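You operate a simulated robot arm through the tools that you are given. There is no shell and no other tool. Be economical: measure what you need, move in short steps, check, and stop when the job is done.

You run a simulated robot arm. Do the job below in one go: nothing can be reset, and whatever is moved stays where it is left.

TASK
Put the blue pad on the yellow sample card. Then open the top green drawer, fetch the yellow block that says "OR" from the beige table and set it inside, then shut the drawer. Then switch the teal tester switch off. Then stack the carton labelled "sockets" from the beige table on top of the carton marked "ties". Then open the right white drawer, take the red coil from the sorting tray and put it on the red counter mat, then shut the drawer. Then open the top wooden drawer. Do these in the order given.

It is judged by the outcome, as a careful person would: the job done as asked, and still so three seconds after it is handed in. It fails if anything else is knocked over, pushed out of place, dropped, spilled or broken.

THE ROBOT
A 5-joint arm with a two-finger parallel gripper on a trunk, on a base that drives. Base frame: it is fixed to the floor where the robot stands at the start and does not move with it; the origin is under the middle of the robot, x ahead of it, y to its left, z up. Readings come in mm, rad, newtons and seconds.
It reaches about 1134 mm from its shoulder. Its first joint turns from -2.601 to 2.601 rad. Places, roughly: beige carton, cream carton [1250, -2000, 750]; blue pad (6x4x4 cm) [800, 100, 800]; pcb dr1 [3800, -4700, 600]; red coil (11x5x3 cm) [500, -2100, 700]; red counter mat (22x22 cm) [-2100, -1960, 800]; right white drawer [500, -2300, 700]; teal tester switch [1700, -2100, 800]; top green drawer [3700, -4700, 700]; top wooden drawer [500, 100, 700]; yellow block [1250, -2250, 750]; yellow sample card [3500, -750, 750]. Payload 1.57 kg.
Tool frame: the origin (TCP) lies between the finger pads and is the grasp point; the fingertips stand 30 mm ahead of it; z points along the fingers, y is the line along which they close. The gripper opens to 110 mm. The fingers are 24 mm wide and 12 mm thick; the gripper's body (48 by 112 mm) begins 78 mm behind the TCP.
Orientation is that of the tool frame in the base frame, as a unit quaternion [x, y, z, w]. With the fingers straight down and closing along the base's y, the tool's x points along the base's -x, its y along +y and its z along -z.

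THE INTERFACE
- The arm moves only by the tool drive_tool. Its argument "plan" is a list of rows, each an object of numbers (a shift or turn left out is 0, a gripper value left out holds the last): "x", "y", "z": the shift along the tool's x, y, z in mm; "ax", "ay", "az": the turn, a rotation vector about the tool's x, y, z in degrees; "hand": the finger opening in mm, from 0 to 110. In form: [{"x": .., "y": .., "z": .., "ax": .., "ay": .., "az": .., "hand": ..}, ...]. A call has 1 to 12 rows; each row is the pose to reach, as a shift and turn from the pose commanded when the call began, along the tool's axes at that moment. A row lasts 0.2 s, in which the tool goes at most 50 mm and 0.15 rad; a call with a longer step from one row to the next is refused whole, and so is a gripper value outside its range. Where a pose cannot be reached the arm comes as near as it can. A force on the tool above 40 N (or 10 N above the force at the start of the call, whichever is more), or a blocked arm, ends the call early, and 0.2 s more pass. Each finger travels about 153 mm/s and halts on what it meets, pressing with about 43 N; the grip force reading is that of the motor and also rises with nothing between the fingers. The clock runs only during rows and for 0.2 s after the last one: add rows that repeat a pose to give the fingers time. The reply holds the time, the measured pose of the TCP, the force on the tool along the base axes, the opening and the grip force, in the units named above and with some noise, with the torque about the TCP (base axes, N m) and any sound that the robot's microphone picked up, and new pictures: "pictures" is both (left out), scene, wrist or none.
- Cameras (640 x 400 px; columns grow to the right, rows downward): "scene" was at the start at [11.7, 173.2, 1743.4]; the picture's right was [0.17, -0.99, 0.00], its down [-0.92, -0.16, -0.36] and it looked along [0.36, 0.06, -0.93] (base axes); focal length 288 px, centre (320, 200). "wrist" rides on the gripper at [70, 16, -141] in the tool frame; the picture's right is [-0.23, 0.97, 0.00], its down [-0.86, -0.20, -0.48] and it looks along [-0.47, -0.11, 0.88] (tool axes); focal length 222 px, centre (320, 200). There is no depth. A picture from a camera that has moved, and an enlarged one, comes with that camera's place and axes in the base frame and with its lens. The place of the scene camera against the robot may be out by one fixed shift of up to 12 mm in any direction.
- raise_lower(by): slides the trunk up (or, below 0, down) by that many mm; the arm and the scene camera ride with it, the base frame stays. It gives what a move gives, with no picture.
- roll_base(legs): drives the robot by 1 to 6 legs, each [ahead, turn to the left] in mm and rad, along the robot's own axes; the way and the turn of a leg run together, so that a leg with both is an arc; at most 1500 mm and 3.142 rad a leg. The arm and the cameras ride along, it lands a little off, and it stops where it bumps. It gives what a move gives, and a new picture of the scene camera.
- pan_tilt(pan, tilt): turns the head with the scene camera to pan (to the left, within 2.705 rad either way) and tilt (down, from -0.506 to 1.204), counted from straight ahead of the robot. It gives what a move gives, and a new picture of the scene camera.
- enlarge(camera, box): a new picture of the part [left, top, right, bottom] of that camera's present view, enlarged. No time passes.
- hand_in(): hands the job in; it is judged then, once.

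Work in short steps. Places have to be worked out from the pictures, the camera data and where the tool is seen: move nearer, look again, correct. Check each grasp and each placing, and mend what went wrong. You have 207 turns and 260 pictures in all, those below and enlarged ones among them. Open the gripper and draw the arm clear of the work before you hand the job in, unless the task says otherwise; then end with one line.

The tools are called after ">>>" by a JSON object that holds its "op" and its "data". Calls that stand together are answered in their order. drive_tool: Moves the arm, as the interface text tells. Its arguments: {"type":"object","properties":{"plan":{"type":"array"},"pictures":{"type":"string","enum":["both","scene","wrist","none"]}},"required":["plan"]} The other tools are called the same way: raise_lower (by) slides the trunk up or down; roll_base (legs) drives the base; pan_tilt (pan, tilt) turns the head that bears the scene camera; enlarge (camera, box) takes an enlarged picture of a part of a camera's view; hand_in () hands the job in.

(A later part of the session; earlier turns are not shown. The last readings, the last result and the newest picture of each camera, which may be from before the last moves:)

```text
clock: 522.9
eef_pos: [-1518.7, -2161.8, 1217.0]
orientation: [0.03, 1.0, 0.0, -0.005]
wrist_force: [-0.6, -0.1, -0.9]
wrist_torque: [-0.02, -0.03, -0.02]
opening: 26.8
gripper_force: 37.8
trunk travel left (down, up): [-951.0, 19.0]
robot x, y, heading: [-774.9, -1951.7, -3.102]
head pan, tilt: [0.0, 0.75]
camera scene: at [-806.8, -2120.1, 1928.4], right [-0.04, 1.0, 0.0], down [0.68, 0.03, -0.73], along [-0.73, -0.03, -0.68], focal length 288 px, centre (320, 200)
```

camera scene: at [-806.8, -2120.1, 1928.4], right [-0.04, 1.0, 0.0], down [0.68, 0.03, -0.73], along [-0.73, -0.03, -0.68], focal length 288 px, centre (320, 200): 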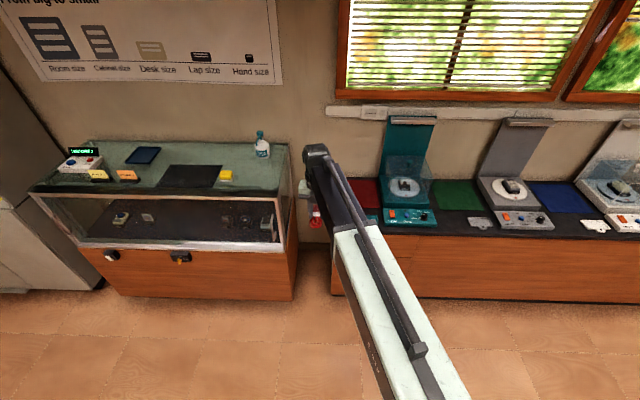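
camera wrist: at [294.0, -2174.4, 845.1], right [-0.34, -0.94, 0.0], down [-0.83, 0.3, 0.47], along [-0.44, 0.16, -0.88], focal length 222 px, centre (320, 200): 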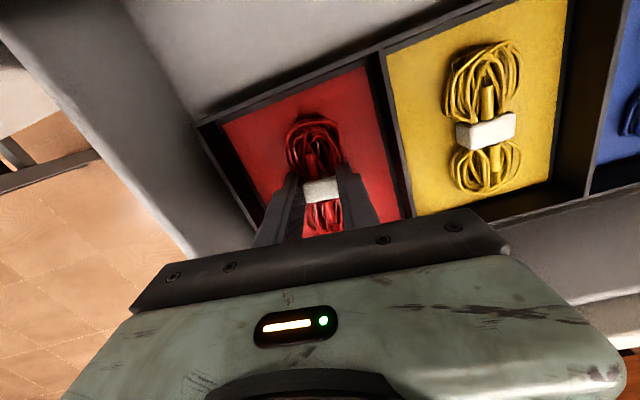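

Red mat is at about (-2090, -1910), left of the teal balance. Advance 420 mm and look with the wrist camera.

>>> {"op": "roll_base", "data": {"legs": [[420, 0]]}}

>>> {"op": "enlarge", "data": {"camera": "wrist", "box": [0, 0, 640, 400]}}

```text
clock: 525.5
eef_pos: [-1937.6, -2175.3, 1216.5]
orientation: [0.031, 0.999, 0.001, -0.004]
wrist_force: [0.0, -0.4, -1.2]
wrist_torque: [0.01, -0.04, -0.03]
opening: 26.8
gripper_force: 37.4
trunk travel left (down, up): [-951.0, 19.0]
robot x, y, heading: [-1197.7, -1964.1, -3.111]
head pan, tilt: [0.0, 0.75]
camera scene: at [-1225.4, -2136.9, 1928.3], right [-0.04, 1.0, 0.0], down [0.68, 0.02, -0.73], along [-0.73, -0.03, -0.68], focal length 288 px, centre (320, 200)
```

scene: 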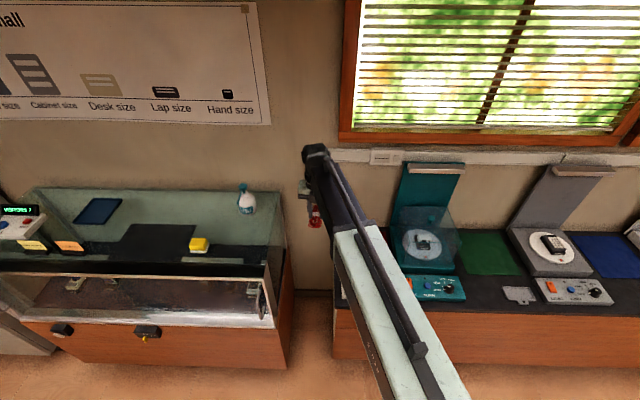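

```text
1.00 times, centred on (320, 200) of wrist (not enlarged: the box is as wide or as high as the picture)
camera zoom: at [-2004.9, -2154.1, 1359.7], right [0.29, 0.96, 0.0], down [0.85, -0.25, 0.47], along [0.45, -0.14, -0.88], focal length 222 px, centre (320, 200)
```

zoom: 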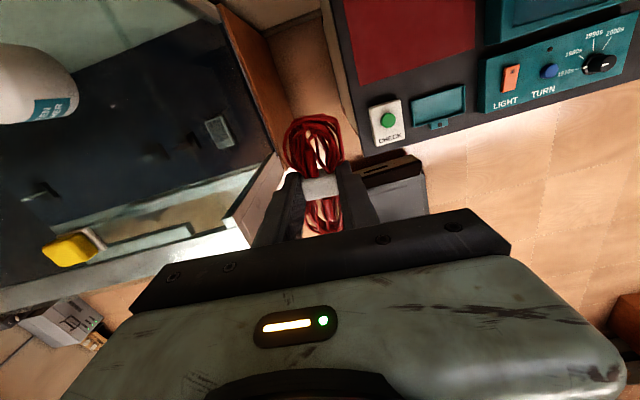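

Mat centre ≈(-2090, -1970). Forward 100 and bring the coil above it.

>>> {"op": "roll_base", "data": {"legs": [[100, 0]]}}

>>> {"op": "drive_tool", "data": {"plan": [{"x": 13, "y": 40}, {"x": 26, "y": 81}, {"x": 39, "y": 122}, {"x": 52, "y": 163}, {"x": 66, "y": 204}, {"x": 66, "y": 204}], "pictures": "wrist"}}

```text
clock: 526.6
eef_pos: [-2039.8, -2183.0, 1215.9]
orientation: [0.029, 1.0, 0.0, -0.004]
wrist_force: [0.1, 0.5, -0.5]
wrist_torque: [0.01, -0.01, -0.01]
opening: 27.0
gripper_force: 37.6
trunk travel left (down, up): [-951.0, 19.0]
robot x, y, heading: [-1294.5, -1966.7, -3.102]
head pan, tilt: [0.0, 0.75]
camera scene: at [-1329.0, -2140.6, 1928.3], right [-0.04, 1.0, 0.0], down [0.68, 0.03, -0.73], along [-0.73, -0.03, -0.68], focal length 288 px, centre (320, 200)
```

scene: 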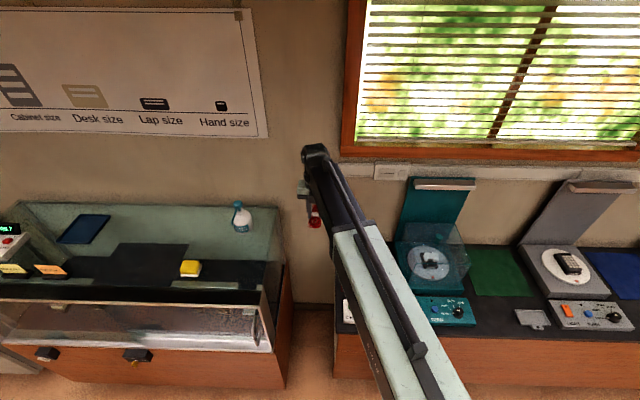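

```text
clock: 528.0
eef_pos: [-2092.7, -2000.6, 1218.1]
orientation: [0.044, 0.999, 0.005, -0.006]
wrist_force: [-0.4, -0.1, -0.3]
wrist_torque: [0.0, -0.01, 0.0]
opening: 26.7
gripper_force: 37.9
out of reach, approached as far as the arm can: row 5, 6
trunk travel left (down, up): [-951.0, 19.0]
robot x, y, heading: [-1294.0, -1967.5, -3.109]
head pan, tilt: [0.0, 0.75]
camera wrist: at [-2158.8, -1978.1, 1360.5], right [0.31, 0.95, 0.01], down [0.84, -0.28, 0.47], along [0.45, -0.14, -0.88], focal length 222 px, centre (320, 200)
```

wrist: 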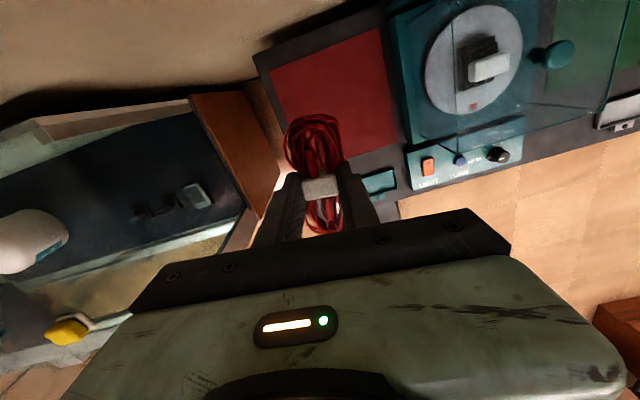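

Mat centre ≈(-2107, -1951). Command the remaining shift.

>>> {"op": "drive_tool", "data": {"plan": [{"x": 8, "y": 25}, {"x": 17, "y": 49}, {"x": 17, "y": 49}, {"x": 17, "y": 49}], "pictures": "wrist"}}

```text
clock: 529.0
eef_pos: [-2106.2, -1987.1, 1217.6]
orientation: [0.053, 0.999, 0.007, -0.006]
wrist_force: [0.9, -0.2, -0.6]
wrist_torque: [0.0, 0.03, -0.02]
opening: 26.7
gripper_force: 37.5
out of reach, approached as far as the arm can: row 1, 2, 3, 4
trunk travel left (down, up): [-951.0, 19.0]
robot x, y, heading: [-1294.4, -1967.8, -3.103]
head pan, tilt: [0.0, 0.75]
camera wrist: at [-2173.0, -1965.6, 1360.5], right [0.33, 0.94, 0.01], down [0.83, -0.29, 0.47], along [0.44, -0.14, -0.89], focal length 222 px, centre (320, 200)
```

wrist: 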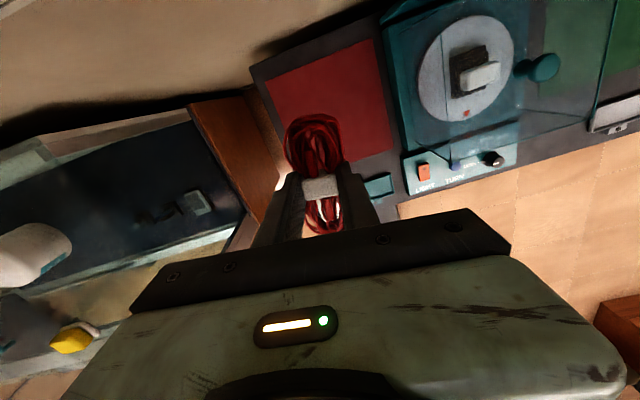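

The spin joint seems at its limit; allow the tool to yaw along while moving north.

>>> {"op": "drive_tool", "data": {"plan": [{"x": 0, "y": 12, "az": 4}, {"x": 0, "y": 24, "az": 7}, {"x": 2, "y": 36, "az": 10}, {"x": 2, "y": 36, "az": 10}], "pictures": "wrist"}}

```text
clock: 530.0
eef_pos: [-2105.4, -1950.7, 1217.4]
orientation: [0.115, 0.993, 0.0, -0.005]
wrist_force: [-1.0, -0.4, -1.6]
wrist_torque: [0.0, 0.01, 0.01]
opening: 26.7
gripper_force: 37.4
trunk travel left (down, up): [-951.0, 19.0]
robot x, y, heading: [-1298.1, -1969.6, -3.106]
head pan, tilt: [0.0, 0.75]
camera wrist: at [-2168.9, -1917.9, 1360.1], right [0.45, 0.9, 0.0], down [0.79, -0.39, 0.47], along [0.42, -0.21, -0.88], focal length 222 px, centre (320, 200)
```

wrist: 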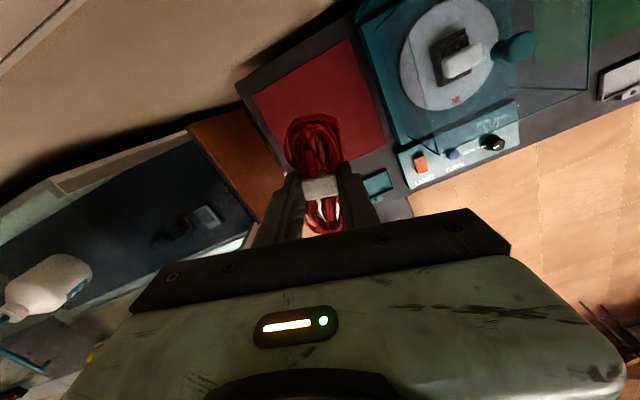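

Right over the mat centre. Lower 250 and look.

>>> {"op": "raise_lower", "data": {"by": -250}}

>>> {"op": "enlarge", "data": {"camera": "wrist", "box": [0, 0, 640, 400]}}

```text
clock: 532.6
eef_pos: [-2105.5, -1950.4, 967.2]
orientation: [0.116, 0.993, -0.001, -0.006]
wrist_force: [-0.7, -1.0, -0.6]
wrist_torque: [0.0, -0.02, -0.04]
opening: 26.9
gripper_force: 37.9
trunk travel left (down, up): [-701.0, 269.0]
robot x, y, heading: [-1296.0, -1967.8, -3.108]
head pan, tilt: [0.0, 0.75]
```

```text
1.00 times, centred on (320, 200) of wrist (not enlarged: the box is as wide or as high as the picture)
camera zoom: at [-2168.8, -1918.0, 1110.1], right [0.45, 0.9, 0.0], down [0.79, -0.39, 0.47], along [0.42, -0.21, -0.88], focal length 222 px, centre (320, 200)
```

zoom: 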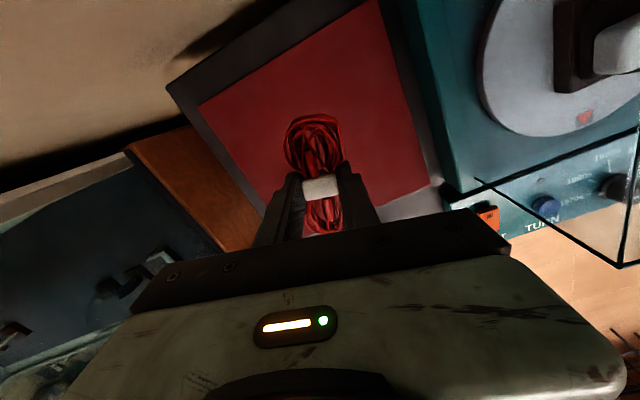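

Mat surface seems near z≈870. Lower carefully.

>>> {"op": "raise_lower", "data": {"by": -45}}

>>> {"op": "raise_lower", "data": {"by": -14}}

>>> {"op": "enlarge", "data": {"camera": "wrist", "box": [0, 0, 640, 400]}}

```text
clock: 533.5
eef_pos: [-2106.3, -1950.2, 923.5]
orientation: [0.116, 0.993, 0.0, -0.005]
wrist_force: [0.5, -0.1, 0.2]
wrist_torque: [-0.06, -0.01, 0.0]
opening: 26.9
gripper_force: 37.5
trunk travel left (down, up): [-656.0, 314.0]
robot x, y, heading: [-1295.3, -1965.7, -3.108]
head pan, tilt: [0.0, 0.75]
```

```text
clock: 534.1
eef_pos: [-2106.1, -1951.0, 909.2]
orientation: [0.116, 0.993, 0.0, -0.005]
wrist_force: [0.5, 0.5, -0.3]
wrist_torque: [0.03, 0.0, 0.02]
opening: 26.9
gripper_force: 37.4
trunk travel left (down, up): [-642.0, 328.0]
robot x, y, heading: [-1298.2, -1968.1, -3.106]
head pan, tilt: [0.0, 0.75]
```

```text
1.00 times, centred on (320, 200) of wrist (not enlarged: the box is as wide or as high as the picture)
camera zoom: at [-2168.8, -1918.0, 1051.1], right [0.45, 0.9, 0.0], down [0.79, -0.39, 0.47], along [0.42, -0.21, -0.88], focal length 222 px, centre (320, 200)
```

zoom: 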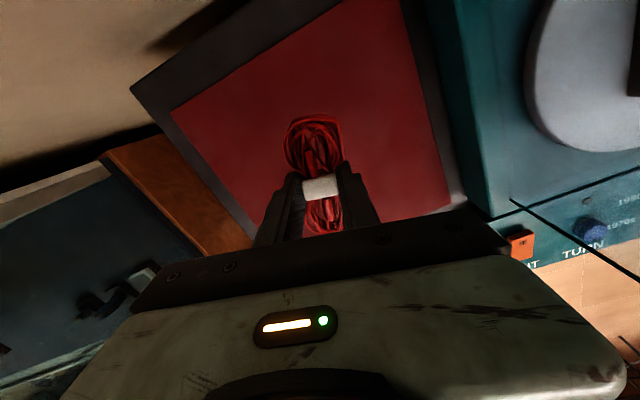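

>>> {"op": "raise_lower", "data": {"by": -14}}

>>> {"op": "raise_lower", "data": {"by": -10}}

>>> {"op": "raise_lower", "data": {"by": -10}}

```text
clock: 534.7
eef_pos: [-2105.9, -1950.8, 893.8]
orientation: [0.116, 0.993, 0.001, -0.006]
wrist_force: [-0.7, -1.0, -1.0]
wrist_torque: [-0.01, 0.02, 0.01]
opening: 26.6
gripper_force: 37.7
trunk travel left (down, up): [-628.0, 342.0]
robot x, y, heading: [-1293.5, -1969.7, -3.104]
head pan, tilt: [0.0, 0.75]
```

```text
clock: 535.3
eef_pos: [-2105.0, -1950.6, 885.7]
orientation: [0.115, 0.993, 0.0, -0.005]
wrist_force: [-0.2, -0.7, -0.2]
wrist_torque: [0.01, 0.02, 0.0]
opening: 27.0
gripper_force: 37.4
trunk travel left (down, up): [-618.0, 352.0]
robot x, y, heading: [-1293.4, -1966.5, -3.107]
head pan, tilt: [0.0, 0.75]
```

```text
clock: 535.9
eef_pos: [-2105.9, -1950.0, 875.9]
orientation: [0.116, 0.993, 0.0, -0.006]
wrist_force: [0.3, -1.0, -1.5]
wrist_torque: [0.02, 0.03, 0.0]
opening: 26.9
gripper_force: 37.3
trunk travel left (down, up): [-608.0, 362.0]
robot x, y, heading: [-1296.4, -1974.8, -3.11]
head pan, tilt: [0.0, 0.75]
```

>>> {"op": "raise_lower", "data": {"by": -10}}

>>> {"op": "enlarge", "data": {"camera": "wrist", "box": [160, 50, 480, 250]}}

>>> {"op": "enlarge", "data": {"camera": "scene", "box": [240, 100, 400, 200]}}

```text
clock: 536.5
eef_pos: [-2105.4, -1950.5, 864.9]
orientation: [0.116, 0.993, -0.001, -0.006]
wrist_force: [-0.1, -0.4, 0.1]
wrist_torque: [-0.02, -0.01, -0.02]
opening: 26.9
gripper_force: 37.3
trunk travel left (down, up): [-598.0, 372.0]
robot x, y, heading: [-1298.8, -1964.7, -3.097]
head pan, tilt: [0.0, 0.75]
```

```text
2.00 times, centred on (320, 150) of wrist
camera zoom: at [-2168.8, -1918.0, 1007.1], right [0.44, 0.9, 0.0], down [0.79, -0.39, 0.47], along [0.42, -0.21, -0.88], focal length 444 px, centre (320, 300)
```

zoom: 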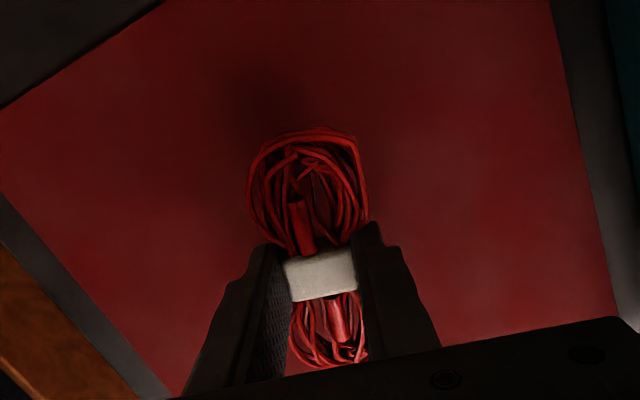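

```text
4.00 times, centred on (320, 150) of scene
camera zoom: at [-1326.5, -2140.4, 1575.3], right [-0.04, 1.0, 0.0], down [0.68, 0.03, -0.73], along [-0.73, -0.03, -0.68], focal length 1152 px, centre (320, 400)
```

zoom: 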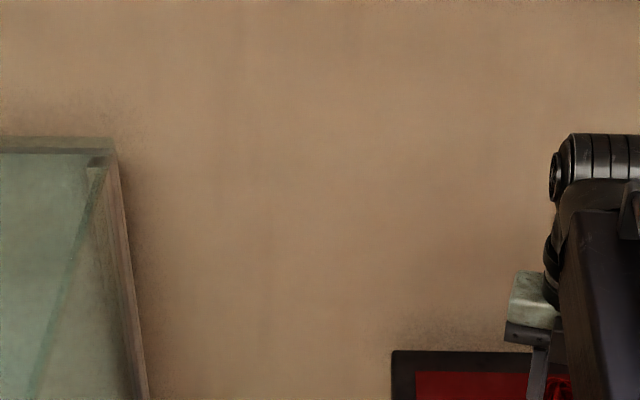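

>>> {"op": "raise_lower", "data": {"by": -10}}

>>> {"op": "raise_lower", "data": {"by": -9}}

>>> {"op": "raise_lower", "data": {"by": -8}}

```text
clock: 537.0
eef_pos: [-2105.7, -1951.2, 855.5]
orientation: [0.116, 0.993, 0.0, -0.005]
wrist_force: [-0.3, -1.0, -0.7]
wrist_torque: [-0.01, 0.0, 0.0]
opening: 26.6
gripper_force: 37.8
trunk travel left (down, up): [-588.0, 382.0]
robot x, y, heading: [-1295.8, -1967.1, -3.104]
head pan, tilt: [0.0, 0.75]
```

```text
clock: 537.6
eef_pos: [-2105.9, -1950.2, 844.4]
orientation: [0.116, 0.993, 0.0, -0.006]
wrist_force: [-1.2, -0.1, -0.1]
wrist_torque: [0.01, 0.01, -0.03]
opening: 26.7
gripper_force: 37.5
trunk travel left (down, up): [-579.0, 391.0]
robot x, y, heading: [-1296.3, -1971.5, -3.103]
head pan, tilt: [0.0, 0.75]
```

```text
clock: 538.2
eef_pos: [-2106.5, -1950.3, 838.0]
orientation: [0.116, 0.993, -0.001, -0.006]
wrist_force: [-0.9, -0.2, -0.2]
wrist_torque: [0.0, -0.02, 0.02]
opening: 26.9
gripper_force: 37.5
trunk travel left (down, up): [-571.0, 399.0]
robot x, y, heading: [-1296.4, -1967.3, -3.103]
head pan, tilt: [0.0, 0.75]
```

>>> {"op": "raise_lower", "data": {"by": -5}}

>>> {"op": "raise_lower", "data": {"by": -4}}

>>> {"op": "enlarge", "data": {"camera": "wrist", "box": [160, 50, 480, 250]}}

```text
clock: 538.7
eef_pos: [-2107.0, -1950.2, 834.2]
orientation: [0.116, 0.993, 0.0, -0.005]
wrist_force: [-6.4, -0.4, 13.0]
wrist_torque: [0.03, -0.28, 0.01]
opening: 26.9
gripper_force: 37.6
trunk travel left (down, up): [-566.0, 404.0]
robot x, y, heading: [-1294.4, -1968.8, -3.104]
head pan, tilt: [0.0, 0.75]
```

```text
clock: 539.1
eef_pos: [-2105.7, -1950.9, 832.5]
orientation: [0.116, 0.993, 0.0, -0.007]
wrist_force: [1.6, -1.4, 24.9]
wrist_torque: [0.2, -0.52, -0.09]
opening: 26.9
gripper_force: 37.7
trunk travel left (down, up): [-565.0, 405.0]
robot x, y, heading: [-1296.6, -1968.6, -3.108]
head pan, tilt: [0.0, 0.75]
stopped: the force on the tool passed its limit at 50 N (the readings are from after the stop); the commanded pose is now the measured one
```

```text
2.00 times, centred on (320, 150) of wrist
camera zoom: at [-2167.7, -1918.1, 975.5], right [0.44, 0.9, -0.01], down [0.79, -0.39, 0.47], along [0.42, -0.21, -0.88], focal length 444 px, centre (320, 300)
```

zoom: 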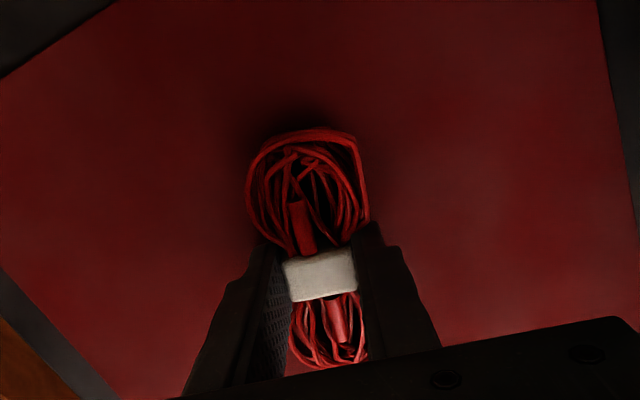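

Coil rests on the mat. Relieve 2 mm, open to 60, lift and check.

>>> {"op": "raise_lower", "data": {"by": 2}}

>>> {"op": "drive_tool", "data": {"plan": [{"hand": 35}, {"hand": 48}, {"hand": 62}, {"hand": 62}], "pictures": "none"}}

>>> {"op": "raise_lower", "data": {"by": 388}}

>>> {"op": "enlarge", "data": {"camera": "wrist", "box": [160, 0, 480, 200]}}

```text
clock: 539.6
eef_pos: [-2107.9, -1951.7, 834.3]
orientation: [0.116, 0.993, 0.0, -0.007]
wrist_force: [0.5, 0.0, 2.4]
wrist_torque: [0.04, 0.0, -0.04]
opening: 26.7
gripper_force: 37.9
trunk travel left (down, up): [-567.0, 403.0]
robot x, y, heading: [-1293.2, -1971.6, -3.105]
head pan, tilt: [0.0, 0.75]
```

```text
clock: 540.6
eef_pos: [-2106.8, -1951.2, 834.0]
orientation: [0.116, 0.993, 0.0, -0.007]
wrist_force: [0.4, -1.1, -0.8]
wrist_torque: [0.05, 0.04, 0.0]
opening: 62.0
gripper_force: 0.1
trunk travel left (down, up): [-567.0, 403.0]
robot x, y, heading: [-1298.4, -1967.1, -3.105]
head pan, tilt: [0.0, 0.75]
```

```text
clock: 544.4
eef_pos: [-2106.7, -1950.9, 1221.3]
orientation: [0.116, 0.993, 0.0, -0.007]
wrist_force: [0.4, -0.8, 0.2]
wrist_torque: [0.04, -0.02, -0.01]
opening: 61.7
gripper_force: 0.1
trunk travel left (down, up): [-955.0, 15.0]
robot x, y, heading: [-1295.7, -1970.5, -3.104]
head pan, tilt: [0.0, 0.75]
```

```text
2.00 times, centred on (320, 100) of wrist
camera zoom: at [-2169.6, -1918.0, 1363.5], right [0.44, 0.9, -0.01], down [0.79, -0.39, 0.47], along [0.42, -0.21, -0.88], focal length 444 px, centre (320, 400)
```

zoom: 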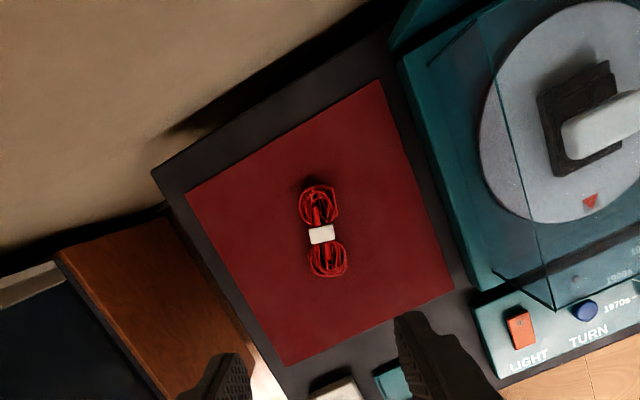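

Coil is on the mat. Now back to the drawer to shut it.

>>> {"op": "roll_base", "data": {"legs": [[-480, 0], [0, 1.534], [300, 0], [0, 1.571]]}}

>>> {"op": "drive_tool", "data": {"plan": [{"az": 8, "hand": 30}, {"az": 16, "hand": 0}, {"az": 24}, {"az": 32}, {"az": 40}, {"az": 48}, {"az": 56}, {"az": 64}, {"az": 72}, {"az": 80}, {"az": 88}, {"az": 96}], "pictures": "none"}}

```text
clock: 556.4
eef_pos: [-1.8, -2295.9, 1221.6]
orientation: [0.99, -0.14, 0.006, 0.001]
wrist_force: [-0.3, -0.3, 0.4]
wrist_torque: [-0.01, -0.01, 0.01]
opening: 62.1
gripper_force: 0.0
trunk travel left (down, up): [-955.0, 15.0]
robot x, y, heading: [-811.4, -2282.3, -0.021]
head pan, tilt: [0.0, 0.75]
camera scene: at [-768.1, -2114.7, 1931.7], right [-0.02, -1.0, 0.0], down [-0.68, 0.02, -0.73], along [0.73, -0.02, -0.68], focal length 288 px, centre (320, 200)
```

scene: 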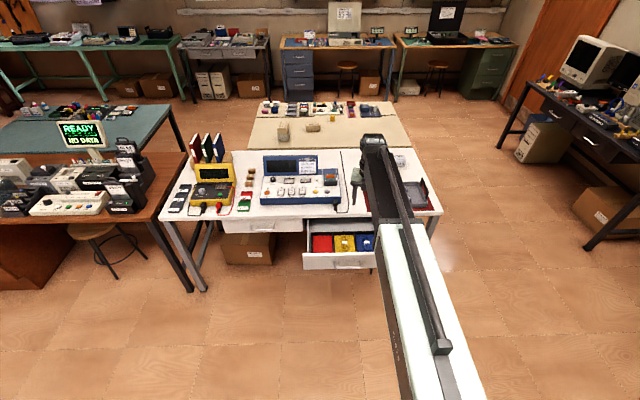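

```text
clock: 559.0
eef_pos: [-1.1, -2295.6, 1222.9]
orientation: [-0.558, 0.83, -0.004, 0.005]
wrist_force: [-0.3, -0.3, -0.1]
wrist_torque: [-0.02, 0.0, 0.0]
opening: 0.0
gripper_force: 21.0
trunk travel left (down, up): [-955.0, 15.0]
robot x, y, heading: [-808.8, -2285.1, -0.02]
head pan, tilt: [0.0, 0.75]
```

>>> {"op": "drive_tool", "data": {"plan": [{"az": 8}, {"az": 16}, {"az": 24}, {"az": 32}, {"az": 40}, {"az": 48}, {"az": 56}, {"az": 64}, {"az": 68}, {"az": 68}], "pictures": "wrist"}}

```text
clock: 561.2
eef_pos: [-1.5, -2296.8, 1221.0]
orientation: [0.002, 1.0, -0.001, 0.007]
wrist_force: [0.7, 0.2, 0.3]
wrist_torque: [-0.03, -0.01, -0.01]
opening: 0.0
gripper_force: 21.3
trunk travel left (down, up): [-955.0, 15.0]
robot x, y, heading: [-813.3, -2282.5, -0.017]
head pan, tilt: [0.0, 0.75]
camera wrist: at [-72.6, -2278.5, 1361.7], right [0.23, 0.97, 0.0], down [0.85, -0.2, 0.49], along [0.48, -0.11, -0.87], focal length 222 px, centre (320, 200)
```

wrist: 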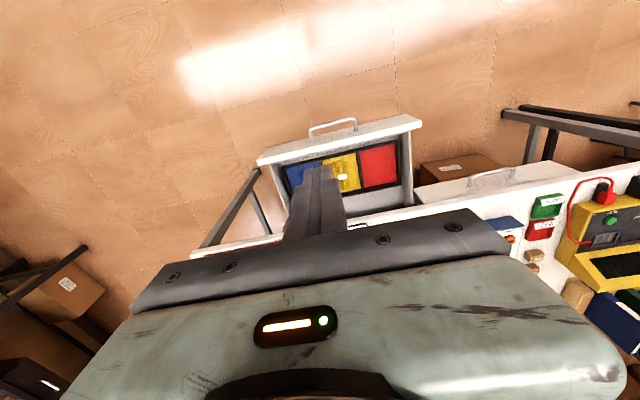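

Retract the arm 200, correct y by +30, and move the base up 210.

>>> {"op": "drive_tool", "data": {"plan": [{"x": 40, "y": 10}, {"x": 80, "y": 20}, {"x": 120, "y": 30}, {"x": 160, "y": 30}, {"x": 200, "y": 30}, {"x": 200, "y": 30}], "pictures": "none"}}

>>> {"op": "roll_base", "data": {"legs": [[205, 0.018]]}}

>>> {"op": "raise_lower", "data": {"by": -400}}

>>> {"op": "enlarge", "data": {"camera": "wrist", "box": [0, 0, 640, 400]}}

```text
clock: 562.6
eef_pos: [-197.7, -2264.9, 1221.4]
orientation: [0.001, 1.0, -0.002, 0.005]
wrist_force: [-0.1, -0.2, 0.1]
wrist_torque: [0.04, 0.02, 0.03]
opening: 0.0
gripper_force: 21.6
trunk travel left (down, up): [-955.0, 15.0]
robot x, y, heading: [-812.0, -2281.5, -0.024]
head pan, tilt: [0.0, 0.75]
```

```text
clock: 564.2
eef_pos: [1.6, -2254.0, 1221.0]
orientation: [-0.012, 1.0, 0.0, 0.006]
wrist_force: [0.6, -1.0, -0.2]
wrist_torque: [0.01, 0.02, -0.01]
opening: 0.0
gripper_force: 21.5
trunk travel left (down, up): [-955.0, 15.0]
robot x, y, heading: [-610.2, -2286.6, 0.002]
head pan, tilt: [0.0, 0.75]
camera scene: at [-570.1, -2118.3, 1931.6], right [0.0, -1.0, 0.0], down [-0.68, 0.0, -0.73], along [0.73, 0.0, -0.68], focal length 288 px, centre (320, 200)
```

scene: 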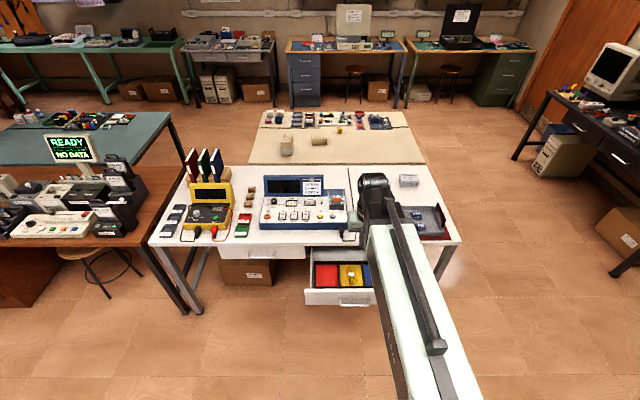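

```text
clock: 568.0
eef_pos: [1.9, -2253.8, 821.4]
orientation: [-0.012, 1.0, 0.0, 0.008]
wrist_force: [-1.0, -0.2, 1.2]
wrist_torque: [0.0, 0.0, -0.02]
opening: 0.0
gripper_force: 21.6
trunk travel left (down, up): [-555.0, 415.0]
robot x, y, heading: [-608.0, -2287.3, 0.002]
head pan, tilt: [0.0, 0.75]
```

```text
1.00 times, centred on (320, 200) of wrist (not enlarged: the box is as wide or as high as the picture)
camera zoom: at [-70.6, -2238.6, 961.8], right [0.2, 0.98, 0.0], down [0.85, -0.18, 0.49], along [0.48, -0.1, -0.87], focal length 222 px, centre (320, 200)
```

zoom: 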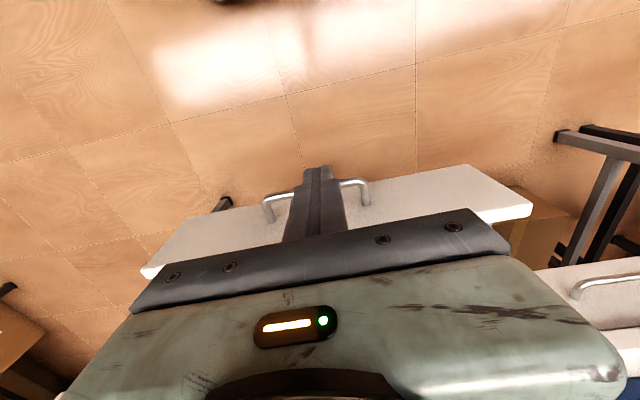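

Fingers stand in front of the bar. Lower 94 and push +x.

>>> {"op": "raise_lower", "data": {"by": -94}}

>>> {"op": "drive_tool", "data": {"plan": [{"x": -25}, {"x": -45}, {"x": -65}, {"x": -87}, {"x": -109}, {"x": -131}, {"x": -153}, {"x": -175}, {"x": -197}, {"x": -219}, {"x": -241}, {"x": -260}]}}

```text
clock: 569.3
eef_pos: [2.5, -2254.1, 726.7]
orientation: [-0.012, 1.0, -0.001, 0.007]
wrist_force: [0.9, 0.4, -0.6]
wrist_torque: [0.02, 0.01, 0.01]
opening: 0.0
gripper_force: 21.1
trunk travel left (down, up): [-461.0, 509.0]
robot x, y, heading: [-611.9, -2291.4, 0.006]
head pan, tilt: [0.0, 0.75]
```

```text
clock: 571.9
eef_pos: [262.3, -2251.0, 726.1]
orientation: [-0.011, 1.0, -0.001, 0.007]
wrist_force: [-0.4, -0.9, 0.6]
wrist_torque: [0.0, -0.03, 0.0]
opening: 0.0
gripper_force: 21.6
out of reach, approached as far as the arm can: row 9, 10, 11, 12
trunk travel left (down, up): [-461.0, 509.0]
robot x, y, heading: [-612.5, -2289.6, -0.001]
head pan, tilt: [0.0, 0.75]
camera scene: at [-571.8, -2118.3, 1437.6], right [0.0, -1.0, 0.0], down [-0.68, 0.0, -0.73], along [0.73, 0.0, -0.68], focal length 288 px, centre (320, 200)
camera wrist: at [190.0, -2234.2, 867.7], right [0.2, 0.98, 0.0], down [0.85, -0.18, 0.49], along [0.48, -0.1, -0.87], focal length 222 px, centre (320, 200)
```

scene: 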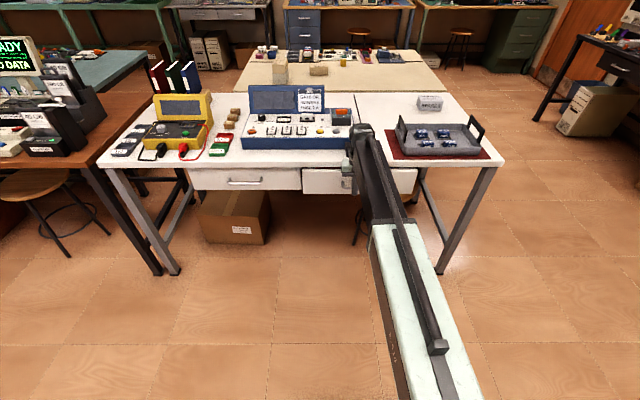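
wrist: 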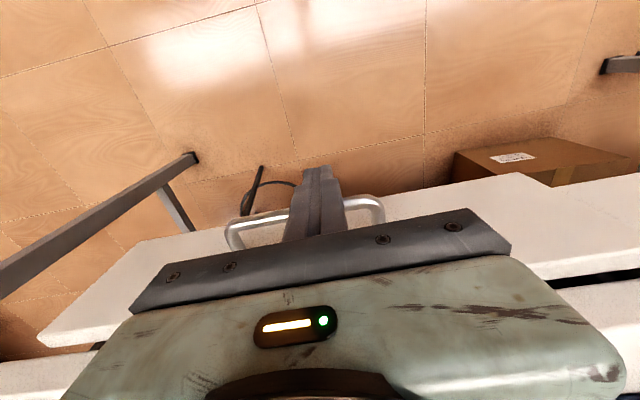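

About 35 mm remain. Push on with the arm.

>>> {"op": "drive_tool", "data": {"plan": [{"x": -8}, {"x": -16}, {"x": -24}, {"x": -32}, {"x": -40}, {"x": -46}], "pictures": "none"}}

```text
clock: 573.2
eef_pos: [295.7, -2246.8, 727.4]
orientation: [-0.012, 1.0, -0.001, -0.002]
wrist_force: [-4.6, -0.7, -1.2]
wrist_torque: [-0.05, 0.13, 0.0]
opening: 0.0
gripper_force: 20.9
trunk travel left (down, up): [-461.0, 509.0]
robot x, y, heading: [-607.3, -2291.0, 0.002]
head pan, tilt: [0.0, 0.75]
stopped in row 6: the force on the tool passed its limit at 49 N (the readings are from after the stop); the commanded pose is now the measured one
```

Stopped by a 49 N resistance at the expected spot. I look whether it's flush.

>>> {"op": "drive_tool", "data": {"plan": [{"x": 40}, {"x": 80}, {"x": 120}, {"x": 120}], "pictures": "none"}}

>>> {"op": "raise_lower", "data": {"by": 250}}

>>> {"op": "enlarge", "data": {"camera": "scene", "box": [160, 100, 480, 300]}}

>>> {"op": "enlarge", "data": {"camera": "wrist", "box": [0, 0, 640, 400]}}

```text
clock: 574.2
eef_pos: [177.9, -2248.8, 726.4]
orientation: [-0.011, 1.0, -0.001, 0.0]
wrist_force: [0.1, 1.1, 0.3]
wrist_torque: [0.01, 0.0, 0.02]
opening: 0.2
gripper_force: 21.1
trunk travel left (down, up): [-461.0, 509.0]
robot x, y, heading: [-614.8, -2288.2, 0.0]
head pan, tilt: [0.0, 0.75]
```

```text
clock: 576.8
eef_pos: [178.2, -2248.3, 977.3]
orientation: [-0.011, 1.0, -0.001, 0.0]
wrist_force: [-0.2, -0.1, 0.0]
wrist_torque: [0.02, -0.03, -0.01]
opening: 0.1
gripper_force: 21.1
trunk travel left (down, up): [-711.0, 259.0]
robot x, y, heading: [-610.4, -2288.5, -0.003]
head pan, tilt: [0.0, 0.75]
```

```text
2.00 times, centred on (320, 200) of scene
camera zoom: at [-571.9, -2118.3, 1687.6], right [0.0, -1.0, 0.0], down [-0.68, 0.0, -0.73], along [0.73, 0.0, -0.68], focal length 576 px, centre (320, 200)
```

zoom: 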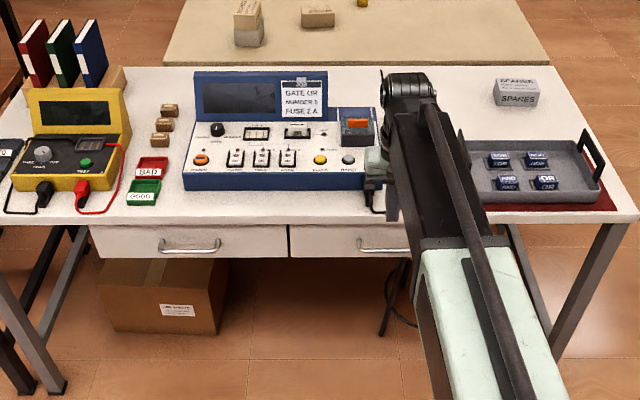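

```text
1.00 times, centred on (320, 200) of wrist (not enlarged: the box is as wide or as high as the picture)
camera zoom: at [107.8, -2232.6, 1118.7], right [0.21, 0.98, 0.0], down [0.86, -0.18, 0.48], along [0.47, -0.1, -0.88], focal length 222 px, centre (320, 200)
```

zoom: 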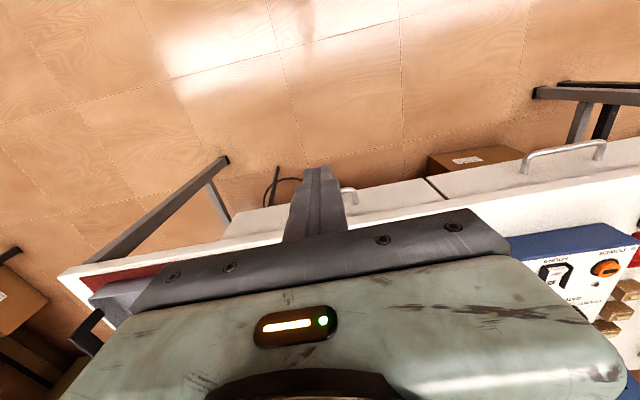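

Drawer is flush. Now drive north to the wooden desk.

>>> {"op": "raise_lower", "data": {"by": 245}}

>>> {"op": "roll_base", "data": {"legs": [[-80, 0], [0, 1.571], [1200, 0], [1180, 0], [0, -1.571]]}}

>>> {"op": "pan_tilt", "data": {"pan": 0.0, "tilt": 0.7}}

```text
clock: 579.3
eef_pos: [177.7, -2248.9, 1221.4]
orientation: [-0.011, 1.0, -0.001, 0.0]
wrist_force: [0.3, 0.8, 0.0]
wrist_torque: [-0.02, -0.03, 0.0]
opening: 0.0
gripper_force: 21.8
trunk travel left (down, up): [-956.0, 14.0]
robot x, y, heading: [-612.3, -2288.0, -0.003]
head pan, tilt: [0.0, 0.75]
```

```text
clock: 599.3
eef_pos: [116.3, 97.4, 1222.2]
orientation: [0.01, 1.0, -0.001, -0.001]
wrist_force: [-0.6, 0.4, 0.4]
wrist_torque: [-0.05, -0.01, -0.01]
opening: 0.0
gripper_force: 21.6
trunk travel left (down, up): [-956.0, 14.0]
robot x, y, heading: [-671.3, 127.5, -0.037]
head pan, tilt: [0.0, 0.75]
camera scene: at [-627.2, 295.1, 1932.7], right [-0.03, -1.0, 0.0], down [-0.68, 0.02, -0.73], along [0.73, -0.02, -0.68], focal length 288 px, centre (320, 200)
```

scene: 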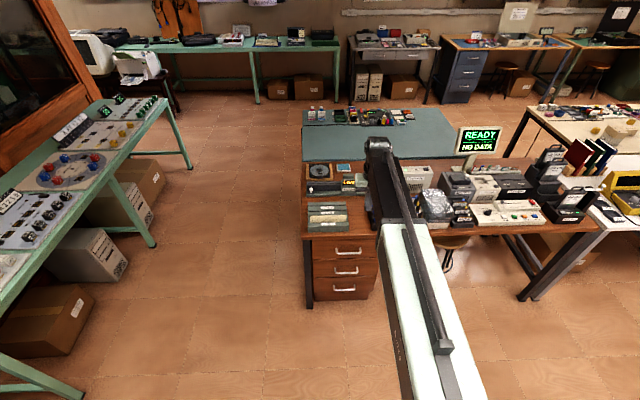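

```text
clock: 599.9
eef_pos: [115.7, 98.5, 1222.6]
orientation: [0.01, 1.0, -0.001, 0.0]
wrist_force: [-0.1, -0.2, 0.4]
wrist_torque: [0.01, 0.0, -0.01]
opening: 0.1
gripper_force: 21.2
trunk travel left (down, up): [-956.0, 14.0]
robot x, y, heading: [-676.2, 126.0, -0.03]
head pan, tilt: [0.0, 0.7]
camera scene: at [-627.5, 295.9, 1936.9], right [-0.03, -1.0, 0.0], down [-0.64, 0.02, -0.76], along [0.76, -0.02, -0.64], focal length 288 px, centre (320, 200)
```

scene: 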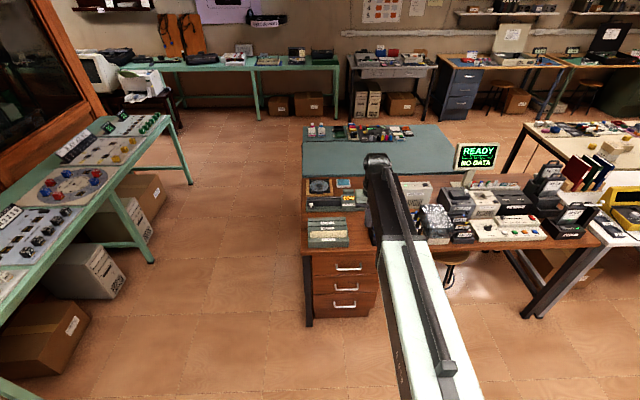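

Top wooden drawer handle is near (279, 114, 710). Align, then tilt the tool horizontal.

>>> {"op": "drive_tool", "data": {"plan": [{"y": 17, "hand": 30}, {"y": 17, "hand": 60, "x": -40}, {"y": 17, "hand": 70, "x": -50}, {"y": 17, "x": -50}], "pictures": "none"}}

>>> {"op": "drive_tool", "data": {"plan": [{"ay": -8}, {"ay": -16}, {"ay": -24}, {"ay": -32}, {"ay": -40}, {"ay": -48}, {"ay": -56}, {"ay": -64}, {"ay": -72}, {"ay": -80}, {"ay": -88}, {"ay": -90}], "pictures": "none"}}

>>> {"op": "drive_tool", "data": {"plan": [{"az": 8}, {"az": 16}, {"az": 24}, {"az": 32}, {"az": 40}, {"az": 48}, {"az": 56}, {"az": 64}, {"az": 72}, {"az": 80}, {"az": 88}, {"az": 90}], "pictures": "none"}}

```text
clock: 600.9
eef_pos: [164.3, 115.7, 1222.2]
orientation: [0.01, 1.0, 0.0, -0.001]
wrist_force: [-0.2, 0.6, 1.3]
wrist_torque: [0.02, -0.03, 0.05]
opening: 69.8
gripper_force: 0.0
trunk travel left (down, up): [-956.0, 14.0]
robot x, y, heading: [-672.8, 127.0, -0.026]
head pan, tilt: [0.0, 0.7]
```

```text
clock: 603.5
eef_pos: [172.9, 119.5, 1457.5]
orientation: [0.008, 0.711, -0.007, 0.703]
wrist_force: [-0.8, -0.2, -0.4]
wrist_torque: [-0.02, -0.02, 0.03]
opening: 69.9
gripper_force: 0.2
out of reach, approached as far as the arm can: row 2, 3, 4, 5, 6, 7, 8, 9, 10, 11, 12
trunk travel left (down, up): [-956.0, 14.0]
robot x, y, heading: [-673.4, 130.5, -0.032]
head pan, tilt: [0.0, 0.7]
```

```text
clock: 606.1
eef_pos: [166.0, 114.3, 1460.5]
orientation: [0.505, 0.495, 0.495, 0.505]
wrist_force: [-1.2, -0.1, -0.4]
wrist_torque: [-0.02, -0.03, 0.0]
opening: 70.2
gripper_force: 0.1
out of reach, approached as far as the arm can: row 4, 5, 6, 7, 8, 9, 10, 11, 12
trunk travel left (down, up): [-956.0, 14.0]
robot x, y, heading: [-675.9, 127.9, -0.03]
head pan, tilt: [0.0, 0.7]
```

>>> {"op": "raise_lower", "data": {"by": -400}}

>>> {"op": "raise_lower", "data": {"by": -320}}

>>> {"op": "drive_tool", "data": {"plan": [{"hand": 70}]}}

```text
clock: 610.0
eef_pos: [165.1, 114.0, 1060.1]
orientation: [0.505, 0.496, 0.494, 0.506]
wrist_force: [0.2, 0.5, 0.7]
wrist_torque: [0.0, 0.0, 0.04]
opening: 70.2
gripper_force: 0.1
trunk travel left (down, up): [-556.0, 414.0]
robot x, y, heading: [-671.8, 129.6, -0.035]
head pan, tilt: [0.0, 0.7]
```

```text
clock: 613.1
eef_pos: [164.3, 114.4, 739.9]
orientation: [0.505, 0.496, 0.494, 0.505]
wrist_force: [0.0, -0.2, -1.3]
wrist_torque: [-0.03, 0.01, 0.0]
opening: 69.9
gripper_force: 0.1
trunk travel left (down, up): [-236.0, 734.0]
robot x, y, heading: [-675.6, 130.6, -0.03]
head pan, tilt: [0.0, 0.7]
```

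```text
clock: 613.5
eef_pos: [165.4, 114.6, 740.7]
orientation: [0.505, 0.495, 0.494, 0.505]
wrist_force: [0.4, 0.0, 0.6]
wrist_torque: [-0.04, 0.0, 0.05]
opening: 70.1
gripper_force: 0.0
trunk travel left (down, up): [-236.0, 734.0]
robot x, y, heading: [-674.6, 128.4, -0.029]
head pan, tilt: [0.0, 0.7]
camera scene: at [-627.2, 295.8, 1216.9], right [-0.03, -1.0, 0.0], down [-0.64, 0.02, -0.76], along [0.76, -0.02, -0.64], focal length 288 px, centre (320, 200)
camera wrist: at [25.1, 187.6, 756.4], right [0.0, -0.23, 0.97], down [-0.5, -0.85, -0.2], along [0.87, -0.48, -0.11], focal length 222 px, centre (320, 200)
```

scene: 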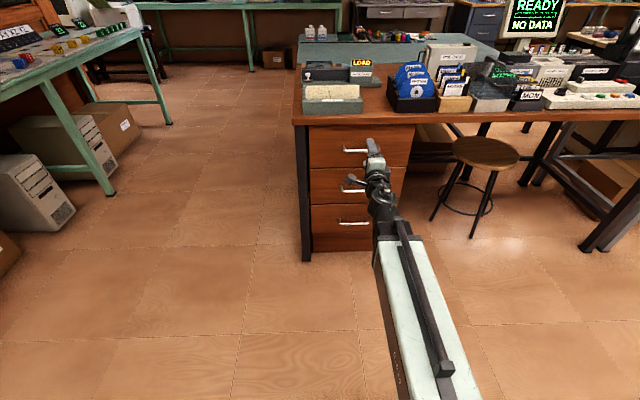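
wrist: 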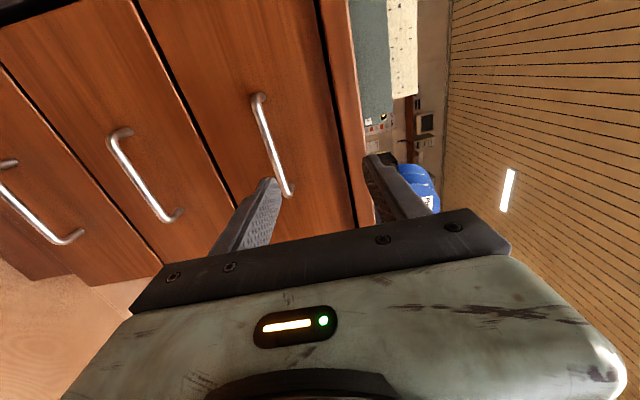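

Top handle at about (277, 122, 690). Lower 50 and advance 60.

>>> {"op": "raise_lower", "data": {"by": -50}}

>>> {"op": "drive_tool", "data": {"plan": [{"z": 30, "x": 6}, {"z": 60, "x": 6}, {"z": 60, "x": 6}], "pictures": "wrist"}}

>>> {"op": "enlarge", "data": {"camera": "scene", "box": [300, 120, 460, 220]}}

```text
clock: 614.5
eef_pos: [165.8, 113.7, 690.1]
orientation: [0.506, 0.496, 0.494, 0.505]
wrist_force: [0.5, -0.4, 0.1]
wrist_torque: [-0.02, 0.0, 0.0]
opening: 70.0
gripper_force: 0.0
trunk travel left (down, up): [-186.0, 784.0]
robot x, y, heading: [-677.0, 126.3, -0.033]
head pan, tilt: [0.0, 0.7]
```

```text
clock: 615.3
eef_pos: [224.1, 119.1, 690.0]
orientation: [0.505, 0.496, 0.494, 0.505]
wrist_force: [0.5, -0.3, 0.5]
wrist_torque: [0.01, 0.0, 0.0]
opening: 69.7
gripper_force: 0.2
trunk travel left (down, up): [-186.0, 784.0]
robot x, y, heading: [-673.0, 127.7, -0.029]
head pan, tilt: [0.0, 0.7]
camera wrist: at [84.3, 193.2, 706.2], right [0.0, -0.23, 0.97], down [-0.5, -0.85, -0.2], along [0.87, -0.48, -0.11], focal length 222 px, centre (320, 200)
```

wrist: 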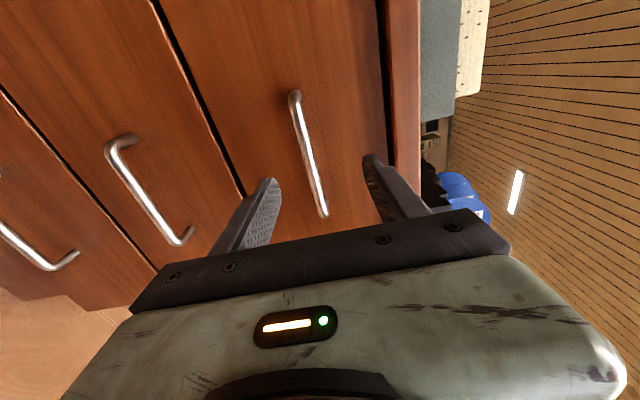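

```text
4.00 times, centred on (380, 170) of scene
camera zoom: at [-627.3, 295.8, 1166.9], right [-0.03, -1.0, 0.0], down [-0.64, 0.02, -0.76], along [0.76, -0.02, -0.64], focal length 1152 px, centre (80, 320)
```

zoom: 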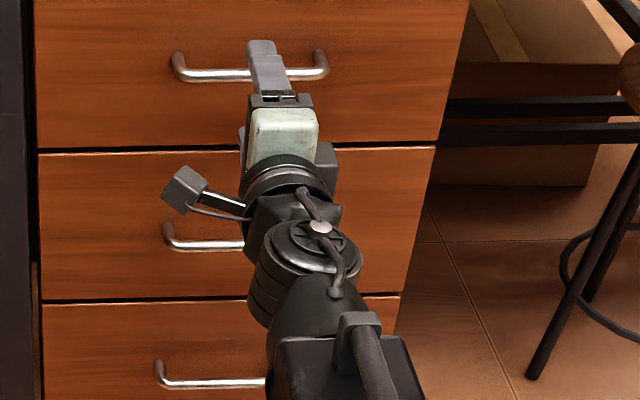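

Bar ≈(283, 128, 682). Lower 8, advance 46, then close.

>>> {"op": "raise_lower", "data": {"by": -8}}

>>> {"op": "drive_tool", "data": {"plan": [{"z": 25, "x": 5}, {"z": 47, "x": 5}, {"z": 47, "x": 5, "hand": 50}, {"z": 47, "x": 5, "hand": 30}, {"z": 47, "x": 5, "hand": 15}, {"z": 47, "x": 5, "hand": 5}, {"z": 47, "x": 5, "hand": 5}], "pictures": "wrist"}}

```text
clock: 615.8
eef_pos: [224.3, 121.0, 682.1]
orientation: [0.505, 0.496, 0.493, 0.505]
wrist_force: [0.5, 0.4, 0.6]
wrist_torque: [-0.01, 0.01, 0.01]
opening: 70.1
gripper_force: 0.0
trunk travel left (down, up): [-178.0, 792.0]
robot x, y, heading: [-673.0, 128.2, -0.031]
head pan, tilt: [0.0, 0.7]
```

```text
clock: 617.4
eef_pos: [273.3, 123.5, 680.3]
orientation: [0.505, 0.496, 0.493, 0.505]
wrist_force: [-4.1, 1.4, -11.3]
wrist_torque: [0.11, 0.36, -0.02]
opening: 14.9
gripper_force: 5.4
trunk travel left (down, up): [-178.0, 792.0]
robot x, y, heading: [-674.5, 128.9, -0.034]
head pan, tilt: [0.0, 0.7]
camera wrist: at [132.3, 196.9, 697.4], right [0.0, -0.23, 0.97], down [-0.5, -0.85, -0.2], along [0.87, -0.48, -0.11], focal length 222 px, centre (320, 200)
```

wrist: 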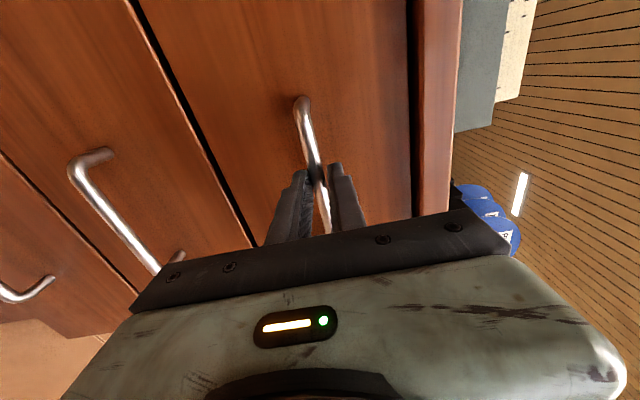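

>>> {"op": "drive_tool", "data": {"plan": [{"hand": 0}, {"hand": 0}, {"hand": 0}], "pictures": "none"}}

>>> {"op": "drive_tool", "data": {"plan": [{"z": -10}, {"z": -25}, {"z": -45}, {"z": -65}, {"z": -85}, {"z": -105}, {"z": -105}]}}

```text
clock: 618.4
eef_pos: [273.7, 123.2, 679.0]
orientation: [0.506, 0.497, 0.493, 0.504]
wrist_force: [-4.7, 0.9, -29.2]
wrist_torque: [0.12, 0.77, 0.52]
opening: 11.9
gripper_force: 29.4
trunk travel left (down, up): [-178.0, 792.0]
robot x, y, heading: [-676.1, 127.5, -0.027]
head pan, tilt: [0.0, 0.7]
stopped in row 3: the force on the tool passed its limit at 40 N (the readings are from after the stop); the commanded pose is now the measured one
```

```text
clock: 620.0
eef_pos: [169.5, 124.7, 679.6]
orientation: [0.508, 0.496, 0.491, 0.505]
wrist_force: [-0.6, -23.5, -24.9]
wrist_torque: [0.01, 0.71, -0.68]
opening: 11.8
gripper_force: 29.0
trunk travel left (down, up): [-178.0, 792.0]
robot x, y, heading: [-672.5, 127.7, -0.033]
head pan, tilt: [0.0, 0.7]
camera scene: at [-624.9, 294.4, 1158.9], right [-0.03, -1.0, 0.0], down [-0.65, 0.02, -0.76], along [0.76, -0.02, -0.65], focal length 288 px, centre (320, 200)
camera wrist: at [29.6, 199.1, 696.4], right [0.0, -0.23, 0.97], down [-0.5, -0.84, -0.2], along [0.86, -0.49, -0.11], focal length 222 px, centre (320, 200)
```

scene: 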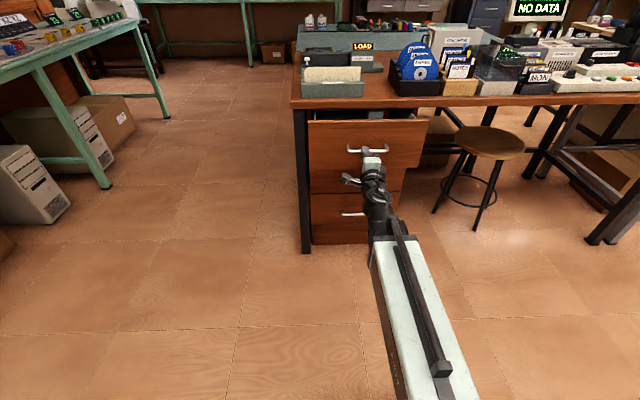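
wrist: 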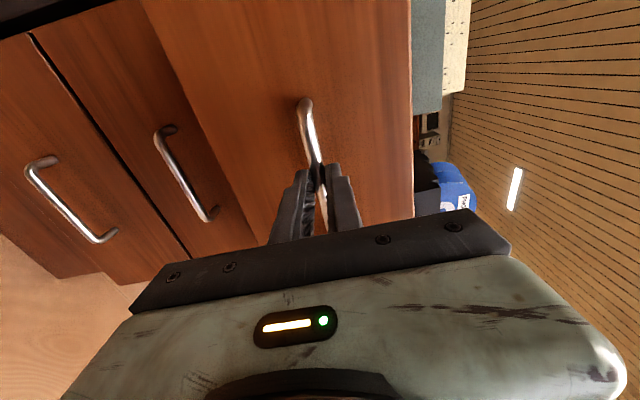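

Drawer is coming out (104 mm). Continue by reversing the base 130 mm.

>>> {"op": "raise_lower", "data": {"by": -3}}

>>> {"op": "roll_base", "data": {"legs": [[-130, 0]]}}

```text
clock: 620.5
eef_pos: [167.3, 124.8, 679.2]
orientation: [0.506, 0.496, 0.492, 0.506]
wrist_force: [0.6, -24.3, 7.0]
wrist_torque: [0.08, -0.19, -0.77]
opening: 11.8
gripper_force: 28.7
trunk travel left (down, up): [-175.0, 795.0]
robot x, y, heading: [-672.0, 130.8, -0.03]
head pan, tilt: [0.0, 0.7]
```

```text
clock: 621.8
eef_pos: [34.6, 129.2, 678.8]
orientation: [0.507, 0.495, 0.493, 0.505]
wrist_force: [-0.5, -22.3, 10.5]
wrist_torque: [0.11, -0.27, -0.81]
opening: 11.9
gripper_force: 29.0
trunk travel left (down, up): [-175.0, 795.0]
robot x, y, heading: [-804.3, 130.8, -0.031]
head pan, tilt: [0.0, 0.7]
camera scene: at [-761.1, 298.5, 1156.2], right [-0.03, -1.0, 0.0], down [-0.64, 0.02, -0.77], along [0.77, -0.02, -0.64], focal length 288 px, centre (320, 200)
```

scene: 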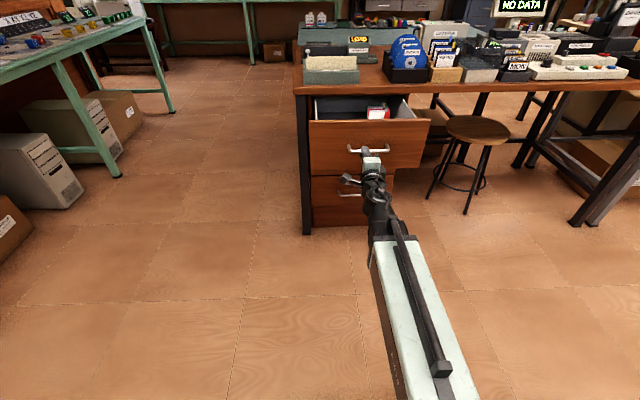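

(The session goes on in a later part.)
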